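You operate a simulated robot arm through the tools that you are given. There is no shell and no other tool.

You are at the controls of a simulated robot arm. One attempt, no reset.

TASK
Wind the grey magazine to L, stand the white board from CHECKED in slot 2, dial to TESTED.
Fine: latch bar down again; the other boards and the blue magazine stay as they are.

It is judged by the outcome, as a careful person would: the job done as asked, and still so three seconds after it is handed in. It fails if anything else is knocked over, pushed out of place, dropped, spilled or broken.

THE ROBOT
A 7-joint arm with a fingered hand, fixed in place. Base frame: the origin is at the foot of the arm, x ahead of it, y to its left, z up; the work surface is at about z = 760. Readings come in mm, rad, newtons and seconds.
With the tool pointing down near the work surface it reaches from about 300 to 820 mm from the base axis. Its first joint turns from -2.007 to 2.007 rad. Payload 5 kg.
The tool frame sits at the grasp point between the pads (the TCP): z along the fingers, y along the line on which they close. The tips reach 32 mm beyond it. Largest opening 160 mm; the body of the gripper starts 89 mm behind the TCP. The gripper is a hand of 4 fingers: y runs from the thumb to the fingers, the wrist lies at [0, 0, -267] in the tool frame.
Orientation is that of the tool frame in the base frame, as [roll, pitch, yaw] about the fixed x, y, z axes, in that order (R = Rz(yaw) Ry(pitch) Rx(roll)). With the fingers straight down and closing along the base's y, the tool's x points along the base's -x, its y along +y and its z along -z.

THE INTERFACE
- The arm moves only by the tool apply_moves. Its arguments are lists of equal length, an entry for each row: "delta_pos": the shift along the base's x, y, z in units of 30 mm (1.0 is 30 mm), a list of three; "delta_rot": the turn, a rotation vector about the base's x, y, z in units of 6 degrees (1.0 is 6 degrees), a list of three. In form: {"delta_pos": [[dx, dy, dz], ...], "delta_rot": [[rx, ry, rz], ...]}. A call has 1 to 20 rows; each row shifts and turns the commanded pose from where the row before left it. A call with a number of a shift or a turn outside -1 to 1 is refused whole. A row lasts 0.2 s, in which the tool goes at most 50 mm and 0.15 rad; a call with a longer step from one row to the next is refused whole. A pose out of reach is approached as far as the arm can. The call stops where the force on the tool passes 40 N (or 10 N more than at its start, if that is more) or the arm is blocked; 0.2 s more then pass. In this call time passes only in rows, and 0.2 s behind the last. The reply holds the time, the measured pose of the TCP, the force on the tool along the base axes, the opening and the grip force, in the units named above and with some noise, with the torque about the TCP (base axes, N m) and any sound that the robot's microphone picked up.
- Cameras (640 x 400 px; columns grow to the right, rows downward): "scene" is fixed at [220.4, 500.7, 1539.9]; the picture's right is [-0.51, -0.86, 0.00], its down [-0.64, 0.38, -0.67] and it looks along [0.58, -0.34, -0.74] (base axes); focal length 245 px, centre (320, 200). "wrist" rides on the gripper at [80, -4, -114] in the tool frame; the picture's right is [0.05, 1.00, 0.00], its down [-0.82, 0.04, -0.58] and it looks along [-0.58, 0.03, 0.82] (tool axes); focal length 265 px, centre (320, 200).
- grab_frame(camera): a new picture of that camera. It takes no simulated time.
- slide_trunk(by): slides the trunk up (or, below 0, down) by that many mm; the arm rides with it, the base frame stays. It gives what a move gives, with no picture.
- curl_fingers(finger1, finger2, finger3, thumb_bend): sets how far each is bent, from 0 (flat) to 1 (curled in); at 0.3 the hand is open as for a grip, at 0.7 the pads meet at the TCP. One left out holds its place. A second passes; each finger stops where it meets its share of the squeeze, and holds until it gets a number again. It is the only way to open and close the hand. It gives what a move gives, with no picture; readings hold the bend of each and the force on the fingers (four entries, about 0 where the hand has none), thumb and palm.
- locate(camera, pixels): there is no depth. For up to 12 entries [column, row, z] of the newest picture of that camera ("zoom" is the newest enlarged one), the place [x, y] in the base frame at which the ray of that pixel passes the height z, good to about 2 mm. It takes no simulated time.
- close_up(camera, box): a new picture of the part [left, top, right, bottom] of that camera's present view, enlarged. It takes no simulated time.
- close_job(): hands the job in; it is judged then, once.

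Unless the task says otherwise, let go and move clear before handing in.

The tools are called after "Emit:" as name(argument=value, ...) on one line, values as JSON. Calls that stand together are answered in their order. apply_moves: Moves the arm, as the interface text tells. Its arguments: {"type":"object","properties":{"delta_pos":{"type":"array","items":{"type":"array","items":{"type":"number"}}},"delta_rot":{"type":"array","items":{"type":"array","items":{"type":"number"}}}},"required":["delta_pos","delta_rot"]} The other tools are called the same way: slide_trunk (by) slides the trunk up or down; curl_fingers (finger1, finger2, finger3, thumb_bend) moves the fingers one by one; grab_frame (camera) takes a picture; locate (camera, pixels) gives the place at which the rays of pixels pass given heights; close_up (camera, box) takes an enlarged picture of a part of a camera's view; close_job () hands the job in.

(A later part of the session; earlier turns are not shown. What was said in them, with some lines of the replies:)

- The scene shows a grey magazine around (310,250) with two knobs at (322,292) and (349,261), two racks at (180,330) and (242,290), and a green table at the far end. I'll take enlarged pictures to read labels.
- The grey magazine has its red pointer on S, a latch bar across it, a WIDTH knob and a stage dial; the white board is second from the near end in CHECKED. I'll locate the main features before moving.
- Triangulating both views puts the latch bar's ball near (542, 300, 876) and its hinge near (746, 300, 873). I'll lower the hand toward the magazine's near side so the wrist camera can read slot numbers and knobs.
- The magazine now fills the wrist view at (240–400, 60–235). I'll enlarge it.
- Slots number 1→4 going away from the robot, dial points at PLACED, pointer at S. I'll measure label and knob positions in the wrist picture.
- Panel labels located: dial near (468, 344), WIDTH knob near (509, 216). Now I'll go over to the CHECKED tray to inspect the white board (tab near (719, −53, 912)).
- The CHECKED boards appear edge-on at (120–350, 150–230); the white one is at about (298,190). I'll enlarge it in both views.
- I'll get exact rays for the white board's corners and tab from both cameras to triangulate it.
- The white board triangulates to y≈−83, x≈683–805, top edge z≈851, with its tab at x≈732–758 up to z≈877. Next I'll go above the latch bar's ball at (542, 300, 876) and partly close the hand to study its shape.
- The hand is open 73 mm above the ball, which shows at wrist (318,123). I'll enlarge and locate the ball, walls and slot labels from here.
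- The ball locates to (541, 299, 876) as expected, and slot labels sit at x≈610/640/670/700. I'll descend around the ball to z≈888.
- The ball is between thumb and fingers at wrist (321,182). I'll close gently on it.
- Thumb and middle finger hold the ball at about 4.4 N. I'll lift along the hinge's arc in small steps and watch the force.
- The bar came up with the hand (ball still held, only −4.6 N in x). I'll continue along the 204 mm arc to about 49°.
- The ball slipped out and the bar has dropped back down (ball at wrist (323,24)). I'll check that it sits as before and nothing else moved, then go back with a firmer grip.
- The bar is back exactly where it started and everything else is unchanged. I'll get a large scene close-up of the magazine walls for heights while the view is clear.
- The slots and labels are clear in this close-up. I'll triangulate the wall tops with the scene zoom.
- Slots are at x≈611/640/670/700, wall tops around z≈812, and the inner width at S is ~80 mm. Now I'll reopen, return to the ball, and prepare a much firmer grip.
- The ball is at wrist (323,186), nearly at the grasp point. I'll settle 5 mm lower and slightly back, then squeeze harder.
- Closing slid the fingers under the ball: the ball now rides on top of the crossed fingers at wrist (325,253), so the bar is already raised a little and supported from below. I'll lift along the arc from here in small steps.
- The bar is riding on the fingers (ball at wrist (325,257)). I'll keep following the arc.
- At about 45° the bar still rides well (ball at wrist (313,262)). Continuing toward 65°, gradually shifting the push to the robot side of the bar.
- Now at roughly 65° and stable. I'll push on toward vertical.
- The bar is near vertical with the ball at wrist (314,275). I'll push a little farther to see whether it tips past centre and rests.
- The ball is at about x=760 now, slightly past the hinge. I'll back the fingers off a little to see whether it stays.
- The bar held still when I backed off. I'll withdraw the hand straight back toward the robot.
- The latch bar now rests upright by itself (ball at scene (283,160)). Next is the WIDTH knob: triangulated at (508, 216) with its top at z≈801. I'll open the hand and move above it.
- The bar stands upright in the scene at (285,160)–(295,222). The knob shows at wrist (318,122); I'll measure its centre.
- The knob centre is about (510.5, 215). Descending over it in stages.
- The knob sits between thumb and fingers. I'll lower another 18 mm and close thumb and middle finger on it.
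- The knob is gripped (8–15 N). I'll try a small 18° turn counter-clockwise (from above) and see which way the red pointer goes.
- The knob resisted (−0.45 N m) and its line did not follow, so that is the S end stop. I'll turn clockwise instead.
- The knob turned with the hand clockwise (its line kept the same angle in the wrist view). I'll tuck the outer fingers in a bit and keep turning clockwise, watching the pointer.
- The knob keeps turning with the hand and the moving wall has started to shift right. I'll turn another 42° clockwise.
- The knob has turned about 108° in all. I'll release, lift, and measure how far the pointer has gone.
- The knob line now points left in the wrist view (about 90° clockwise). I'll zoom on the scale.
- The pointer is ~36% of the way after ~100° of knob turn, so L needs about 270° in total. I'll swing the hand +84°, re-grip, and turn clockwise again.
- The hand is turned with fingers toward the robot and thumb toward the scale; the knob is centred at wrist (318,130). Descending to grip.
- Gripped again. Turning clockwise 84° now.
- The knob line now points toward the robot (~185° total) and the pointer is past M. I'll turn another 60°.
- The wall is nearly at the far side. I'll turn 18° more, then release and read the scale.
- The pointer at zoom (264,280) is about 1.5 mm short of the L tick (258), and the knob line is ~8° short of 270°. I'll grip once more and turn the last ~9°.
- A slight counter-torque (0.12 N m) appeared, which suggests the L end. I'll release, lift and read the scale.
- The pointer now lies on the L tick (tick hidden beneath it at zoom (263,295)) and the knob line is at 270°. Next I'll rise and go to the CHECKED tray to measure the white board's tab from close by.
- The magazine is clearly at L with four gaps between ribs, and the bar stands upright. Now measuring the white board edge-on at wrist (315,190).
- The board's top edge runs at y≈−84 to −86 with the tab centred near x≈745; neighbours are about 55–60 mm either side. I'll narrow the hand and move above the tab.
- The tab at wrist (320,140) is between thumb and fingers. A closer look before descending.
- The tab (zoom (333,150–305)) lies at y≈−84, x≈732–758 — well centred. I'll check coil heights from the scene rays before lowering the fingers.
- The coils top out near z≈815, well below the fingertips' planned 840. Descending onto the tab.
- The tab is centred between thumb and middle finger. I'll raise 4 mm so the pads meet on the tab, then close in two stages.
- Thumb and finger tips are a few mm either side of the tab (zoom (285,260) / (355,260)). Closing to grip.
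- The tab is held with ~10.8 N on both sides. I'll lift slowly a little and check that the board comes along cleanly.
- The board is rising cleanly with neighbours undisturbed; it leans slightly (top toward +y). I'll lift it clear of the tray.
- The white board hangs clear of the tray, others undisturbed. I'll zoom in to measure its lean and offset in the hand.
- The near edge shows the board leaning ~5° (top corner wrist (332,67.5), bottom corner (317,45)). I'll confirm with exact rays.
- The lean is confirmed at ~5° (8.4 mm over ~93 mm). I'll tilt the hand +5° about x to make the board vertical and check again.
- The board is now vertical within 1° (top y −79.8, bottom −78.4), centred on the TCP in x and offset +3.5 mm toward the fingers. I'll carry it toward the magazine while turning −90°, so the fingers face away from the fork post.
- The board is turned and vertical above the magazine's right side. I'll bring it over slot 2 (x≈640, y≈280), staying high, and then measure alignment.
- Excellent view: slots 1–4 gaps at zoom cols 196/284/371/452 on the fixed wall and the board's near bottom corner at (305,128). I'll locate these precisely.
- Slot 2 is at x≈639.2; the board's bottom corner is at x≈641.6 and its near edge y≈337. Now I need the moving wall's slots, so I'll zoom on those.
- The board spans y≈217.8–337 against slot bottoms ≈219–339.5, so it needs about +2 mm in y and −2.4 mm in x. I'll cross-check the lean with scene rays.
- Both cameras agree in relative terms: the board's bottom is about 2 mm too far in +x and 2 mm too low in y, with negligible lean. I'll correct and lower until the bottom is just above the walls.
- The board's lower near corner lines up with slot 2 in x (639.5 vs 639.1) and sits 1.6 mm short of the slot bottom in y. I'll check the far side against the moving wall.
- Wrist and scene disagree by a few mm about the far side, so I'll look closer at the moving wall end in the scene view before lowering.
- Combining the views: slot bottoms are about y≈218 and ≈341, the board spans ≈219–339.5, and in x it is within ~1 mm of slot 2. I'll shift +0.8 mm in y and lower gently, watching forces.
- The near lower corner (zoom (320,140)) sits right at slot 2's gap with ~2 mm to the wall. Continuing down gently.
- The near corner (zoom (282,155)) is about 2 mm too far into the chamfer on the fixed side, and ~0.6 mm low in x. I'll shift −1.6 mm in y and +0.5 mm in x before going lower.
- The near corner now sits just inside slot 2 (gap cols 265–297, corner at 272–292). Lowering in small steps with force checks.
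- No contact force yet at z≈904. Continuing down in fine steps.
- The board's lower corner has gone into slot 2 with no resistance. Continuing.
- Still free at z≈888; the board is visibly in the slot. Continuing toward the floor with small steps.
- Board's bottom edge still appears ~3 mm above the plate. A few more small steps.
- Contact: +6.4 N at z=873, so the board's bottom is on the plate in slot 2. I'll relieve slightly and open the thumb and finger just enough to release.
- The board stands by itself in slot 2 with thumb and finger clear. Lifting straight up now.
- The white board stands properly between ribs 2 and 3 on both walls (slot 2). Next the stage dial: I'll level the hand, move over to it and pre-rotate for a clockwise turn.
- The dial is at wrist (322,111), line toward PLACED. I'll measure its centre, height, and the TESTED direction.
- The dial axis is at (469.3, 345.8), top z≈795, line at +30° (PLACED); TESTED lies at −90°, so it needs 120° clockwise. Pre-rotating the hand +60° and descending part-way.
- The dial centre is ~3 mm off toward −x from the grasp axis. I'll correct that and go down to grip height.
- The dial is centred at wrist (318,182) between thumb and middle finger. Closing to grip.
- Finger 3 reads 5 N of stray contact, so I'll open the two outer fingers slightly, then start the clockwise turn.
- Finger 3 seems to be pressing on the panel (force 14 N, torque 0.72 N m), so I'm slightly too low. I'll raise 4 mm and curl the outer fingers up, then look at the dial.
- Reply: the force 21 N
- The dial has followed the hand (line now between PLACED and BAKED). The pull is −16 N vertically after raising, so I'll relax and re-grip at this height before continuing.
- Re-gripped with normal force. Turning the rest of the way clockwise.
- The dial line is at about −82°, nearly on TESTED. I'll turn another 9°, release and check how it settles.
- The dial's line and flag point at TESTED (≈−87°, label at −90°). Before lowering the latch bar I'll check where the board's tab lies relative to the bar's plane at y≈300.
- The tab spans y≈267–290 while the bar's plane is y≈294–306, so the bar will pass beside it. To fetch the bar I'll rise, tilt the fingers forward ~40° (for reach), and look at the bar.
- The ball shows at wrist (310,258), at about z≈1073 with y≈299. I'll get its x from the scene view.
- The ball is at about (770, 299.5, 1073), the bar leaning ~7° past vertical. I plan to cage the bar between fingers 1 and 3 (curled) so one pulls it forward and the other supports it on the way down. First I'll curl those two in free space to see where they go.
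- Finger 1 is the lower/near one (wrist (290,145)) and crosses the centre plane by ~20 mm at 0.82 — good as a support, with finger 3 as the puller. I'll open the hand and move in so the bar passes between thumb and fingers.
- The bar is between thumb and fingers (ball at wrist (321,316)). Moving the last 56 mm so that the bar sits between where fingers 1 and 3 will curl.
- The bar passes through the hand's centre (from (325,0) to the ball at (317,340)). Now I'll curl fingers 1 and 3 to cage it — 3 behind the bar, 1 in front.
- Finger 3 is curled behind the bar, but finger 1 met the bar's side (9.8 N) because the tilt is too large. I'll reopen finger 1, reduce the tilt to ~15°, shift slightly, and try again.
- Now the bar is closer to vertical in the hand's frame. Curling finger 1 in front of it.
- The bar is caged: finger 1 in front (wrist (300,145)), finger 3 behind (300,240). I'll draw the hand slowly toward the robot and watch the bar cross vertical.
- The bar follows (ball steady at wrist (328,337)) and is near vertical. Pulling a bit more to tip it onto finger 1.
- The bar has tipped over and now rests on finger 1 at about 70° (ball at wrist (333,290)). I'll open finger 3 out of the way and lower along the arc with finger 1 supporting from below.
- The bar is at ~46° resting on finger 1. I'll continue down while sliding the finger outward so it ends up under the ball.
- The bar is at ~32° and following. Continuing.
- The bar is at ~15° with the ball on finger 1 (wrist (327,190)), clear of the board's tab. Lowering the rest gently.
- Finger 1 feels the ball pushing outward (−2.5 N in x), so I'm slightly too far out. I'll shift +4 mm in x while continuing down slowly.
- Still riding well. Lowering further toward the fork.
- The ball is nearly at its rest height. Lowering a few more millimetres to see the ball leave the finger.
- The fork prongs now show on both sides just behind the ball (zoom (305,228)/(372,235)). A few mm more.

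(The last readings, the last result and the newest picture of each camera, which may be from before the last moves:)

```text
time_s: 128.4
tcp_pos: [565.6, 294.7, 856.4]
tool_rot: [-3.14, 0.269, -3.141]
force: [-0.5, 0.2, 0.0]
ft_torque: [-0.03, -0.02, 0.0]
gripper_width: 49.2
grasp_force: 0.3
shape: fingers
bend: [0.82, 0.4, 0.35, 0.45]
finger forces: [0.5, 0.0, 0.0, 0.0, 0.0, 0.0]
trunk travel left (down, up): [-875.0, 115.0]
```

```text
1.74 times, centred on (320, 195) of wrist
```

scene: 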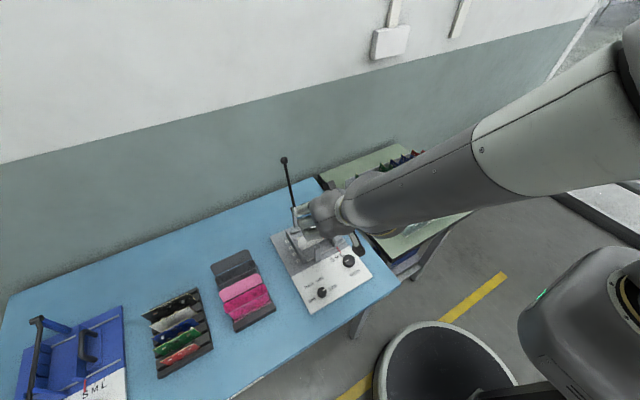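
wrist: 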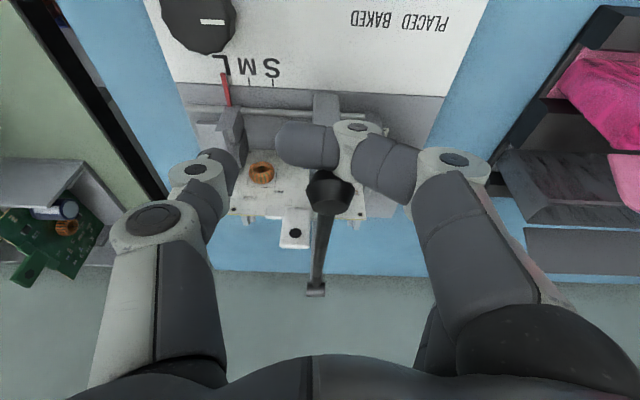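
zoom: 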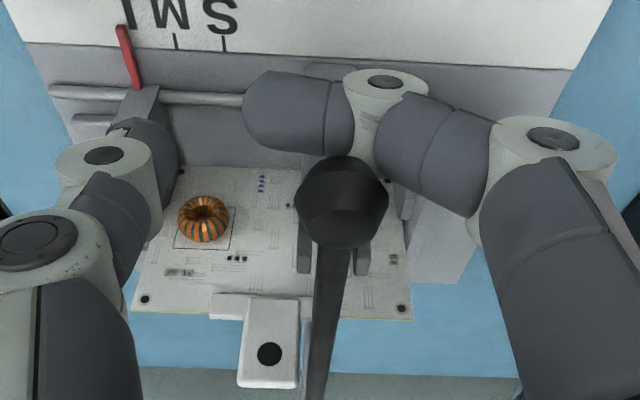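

Emit:
apply_moves(delta_pos=[[0, 0, -0.13], [0, 0, -0.13]], delta_rot=[[0, 0, 0], [0, 0, 0]])

Emit:
close_up(camera="wrist", box=[220, 80, 420, 310])

Emit:
close_up(camera="scene", box=[270, 200, 350, 280])

```text
time_s: 129.0
tcp_pos: [565.7, 295.4, 847.2]
tool_rot: [3.141, 0.268, -3.141]
force: [-0.5, 0.1, -0.1]
ft_torque: [-0.01, 0.0, -0.02]
gripper_width: 49.4
grasp_force: 0.1
shape: fingers
bend: [0.82, 0.4, 0.35, 0.45]
finger forces: [0.0, 0.0, 0.0, 0.0, 0.0, 0.0]
trunk travel left (down, up): [-875.0, 115.0]
```

```text
1.74 times, centred on (320, 195) of wrist
```

zoom: 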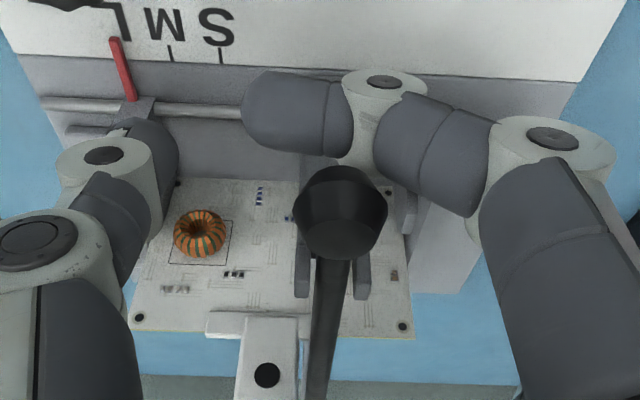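

```text
5.00 times, centred on (310, 240) of scene
```

zoom: 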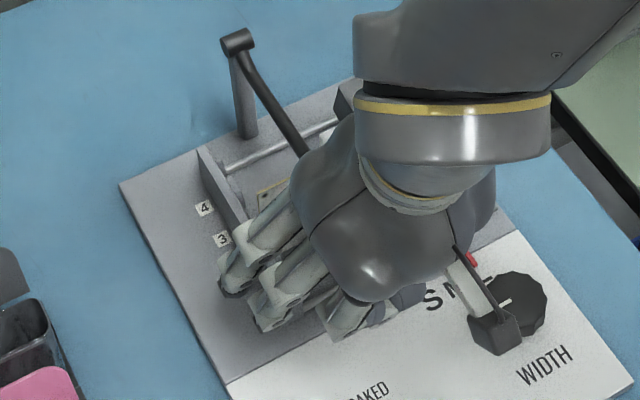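

The bar now rests in the fork — finger 1 reads 0 N and the ball has separated from it. Opening finger 1 away and then withdrawing upward.

Emit:
curl_fingers(finger1=0.6)

Emit:
curl_fingers(finger1=0.4)

Emit:
grab_frame(camera="wrist")

```text
time_s: 130.0
tcp_pos: [567.5, 296.8, 847.4]
tool_rot: [-3.14, 0.27, 3.14]
force: [0.6, 0.2, -0.1]
ft_torque: [0.0, 0.02, 0.02]
gripper_width: 81.5
grasp_force: 0.2
shape: fingers
bend: [0.6, 0.4, 0.35, 0.45]
finger forces: [0.0, 0.0, 0.0, 0.0, 0.0, 0.1]
trunk travel left (down, up): [-875.0, 115.0]
```

```text
time_s: 131.0
tcp_pos: [566.5, 296.0, 847.5]
tool_rot: [-3.141, 0.269, -3.14]
force: [0.2, -0.6, 0.1]
ft_torque: [-0.01, -0.02, -0.01]
gripper_width: 120.4
grasp_force: 0.0
shape: fingers
bend: [0.4, 0.4, 0.35, 0.45]
finger forces: [0.0, 0.0, 0.0, 0.0, 0.1, 0.1]
trunk travel left (down, up): [-875.0, 115.0]
```

```text
taken
```

wrist: 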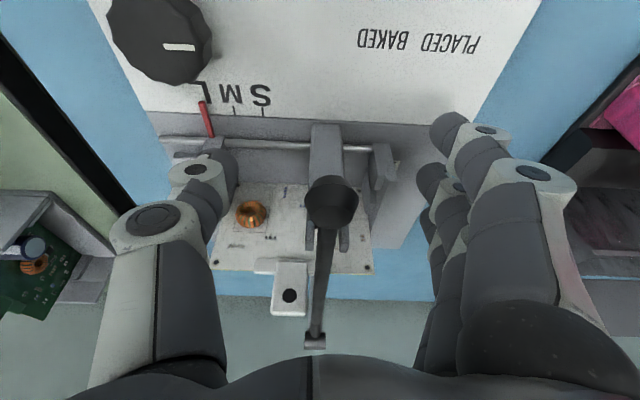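

All fingers are clear of the bar. Withdrawing straight up and then back for a final check.

Emit:
apply_moves(delta_pos=[[0, 0, 0.5], [0, 0, 0.8], [0, 0, 1], [0, 0, 1], [0, 0, 1], [0, 0, 1], [-0.5, 0, 1], [-0.8, 0, 0.8], [-0.8, 0, 0.5]], delta_rot=[[0, 0, 0], [0, 0, 0], [0, 0, 0], [0, 0, 0], [0, 0.5, 0], [0, 0.6, 0], [0, 0.5, 0], [0, 0.5, 0], [0, 0.5, 0]])

Emit:
grab_frame(camera="wrist")

Emit:
close_up(camera="wrist", box=[230, 50, 410, 260])

Emit:
grab_frame(camera="scene")

```text
time_s: 133.0
tcp_pos: [503.0, 294.3, 1076.0]
tool_rot: [-3.14, -0.004, 3.139]
force: [0.0, -0.4, -0.3]
ft_torque: [0.01, -0.04, -0.01]
gripper_width: 120.4
grasp_force: 0.0
shape: fingers
bend: [0.4, 0.4, 0.35, 0.45]
finger forces: [0.1, 0.0, 0.1, 0.1, 0.0, 0.0]
trunk travel left (down, up): [-875.0, 115.0]
```

```text
taken
```

wrist: 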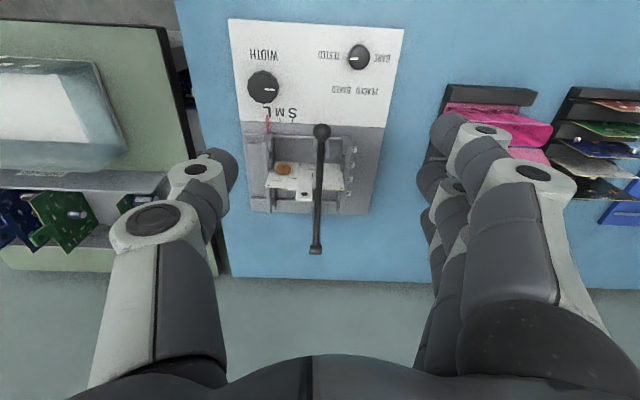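

```text
1.90 times, centred on (320, 155) of wrist
```

zoom: 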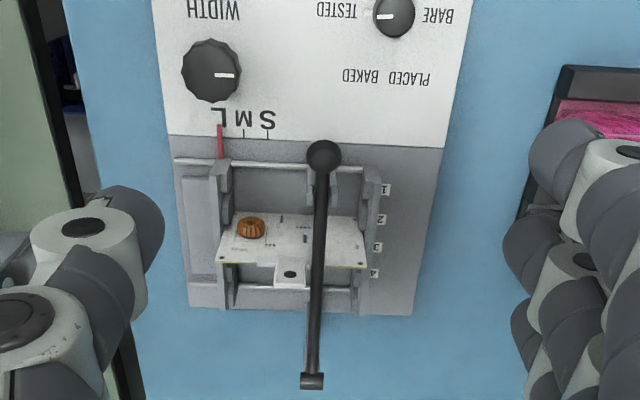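

```text
taken
```

scene: 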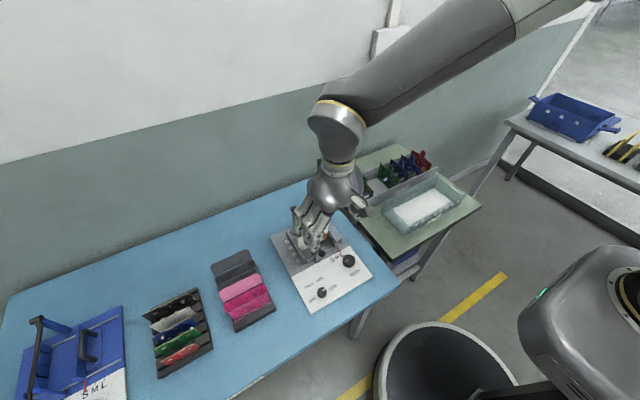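

The bar lies across the magazine as at the start, board in slot 2, pointer at L, dial at TESTED. I'll move the arm well clear to inspect everything from the scene camera.

Emit:
apply_moves(delta_pos=[[-0.2, -0.6, 0.5], [-0.2, -0.9, 0.3], [-0.2, -0.9, 0.3], [-0.2, -0.9, 0.2], [-0.2, -0.9, 0.2], [-0.2, -0.9, 0.2], [-0.2, -0.9, 0.2], [-0.2, -0.9, 0.2], [-0.2, -0.9, 0], [-0.2, -0.9, 0], [-0.2, -0.9, 0], [-0.2, -0.9, 0]], delta_rot=[[0, 0, 0], [0, 0, 0], [0, 0, 0], [0, 0, 0], [0, 0, 0], [0, 0, 0], [0, 0, 0], [0, 0, 0], [0, 0, 0], [0, 0, 0], [0, 0, 0], [0, 0, 0]])

Emit:
close_up(camera="scene", box=[270, 190, 380, 310])

Emit:
close_up(camera="scene", box=[275, 205, 340, 265])

Emit:
close_up(camera="scene", box=[330, 140, 490, 250])

Emit:
close_up(camera="scene", box=[0, 240, 290, 400])

Emit:
close_up(camera="scene", box=[300, 240, 380, 310])

```text
time_s: 135.6
tcp_pos: [433.9, -22.7, 1136.3]
tool_rot: [3.14, -0.005, 3.141]
force: [-0.2, -0.7, 0.8]
ft_torque: [-0.01, -0.05, 0.0]
gripper_width: 120.5
grasp_force: 0.1
shape: fingers
bend: [0.4, 0.4, 0.35, 0.45]
finger forces: [0.1, 0.1, 0.0, 0.0, 0.0, 0.0]
trunk travel left (down, up): [-875.0, 115.0]
```

```text
3.33 times, centred on (325, 250) of scene
```

zoom: 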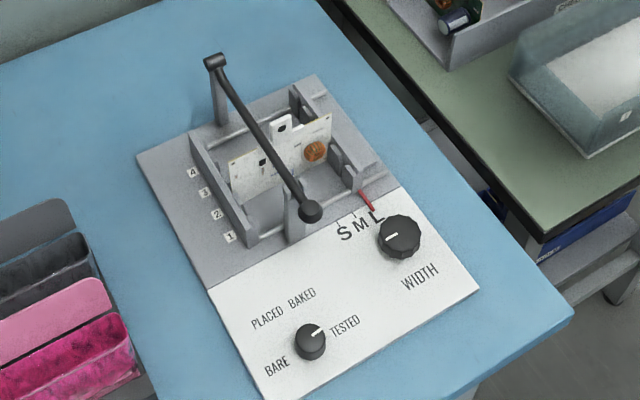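

```text
6.67 times, centred on (308, 235) of scene
```

zoom: 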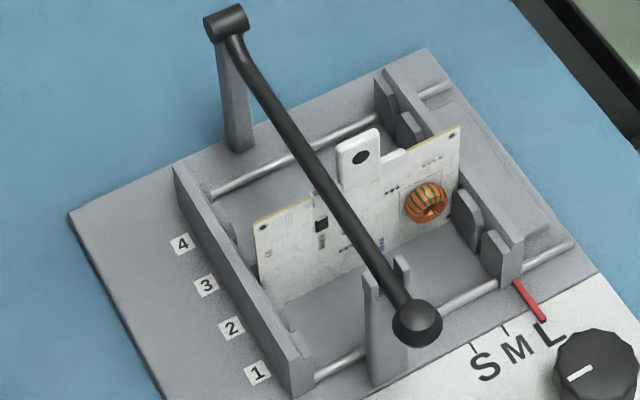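

```text
3.64 times, centred on (410, 195) of scene
```

zoom: 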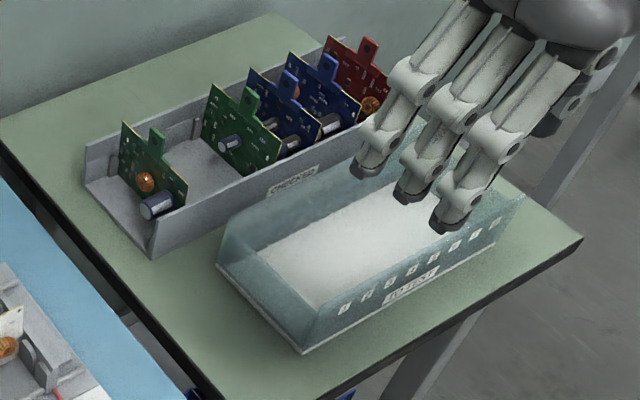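

```text
2.21 times, centred on (145, 320) of scene
```

zoom: 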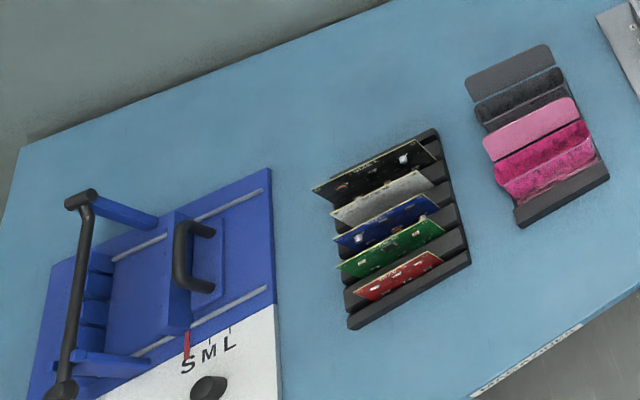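

```text
5.71 times, centred on (340, 275) of scene
```

zoom: 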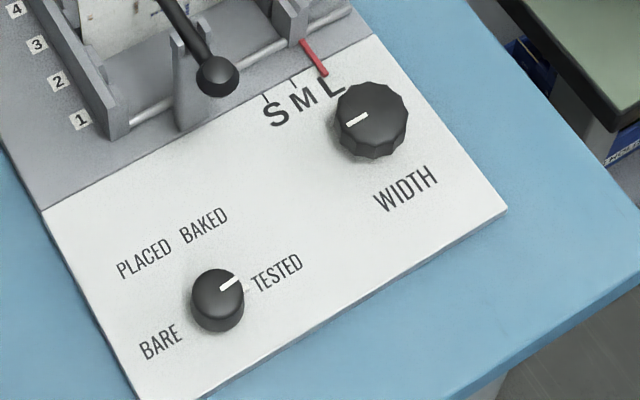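

The latch bar is down in its fork, with the ball where it was at the start. The white board stands in slot 2, the red pointer is on L and the dial points at TESTED. The other boards and the blue magazine look untouched, and the hand is clear, so I'm handing in.

Emit:
close_job()

```text
The job is handed in.
```

The job is handed in. Everything you asked for looked right in the last pictures before I handed in:

- **Width:** the grey magazine is wound to L, with the red pointer on the L mark.
- **Board:** the white board from CHECKED stands in slot 2, seated between the ribs on both walls.
- **Dial:** it points at TESTED. I measured it about 3° short of the label's centre.
- **Latch bar:** it is down in its fork again, beside the board's tab.
- **Everything else:** the other boards and the blue magazine look as they did at the start.

On my first try at lifting the latch bar, it slipped out of the hand and dropped back into its fork. I saw no damage or shift, and the second lift held.
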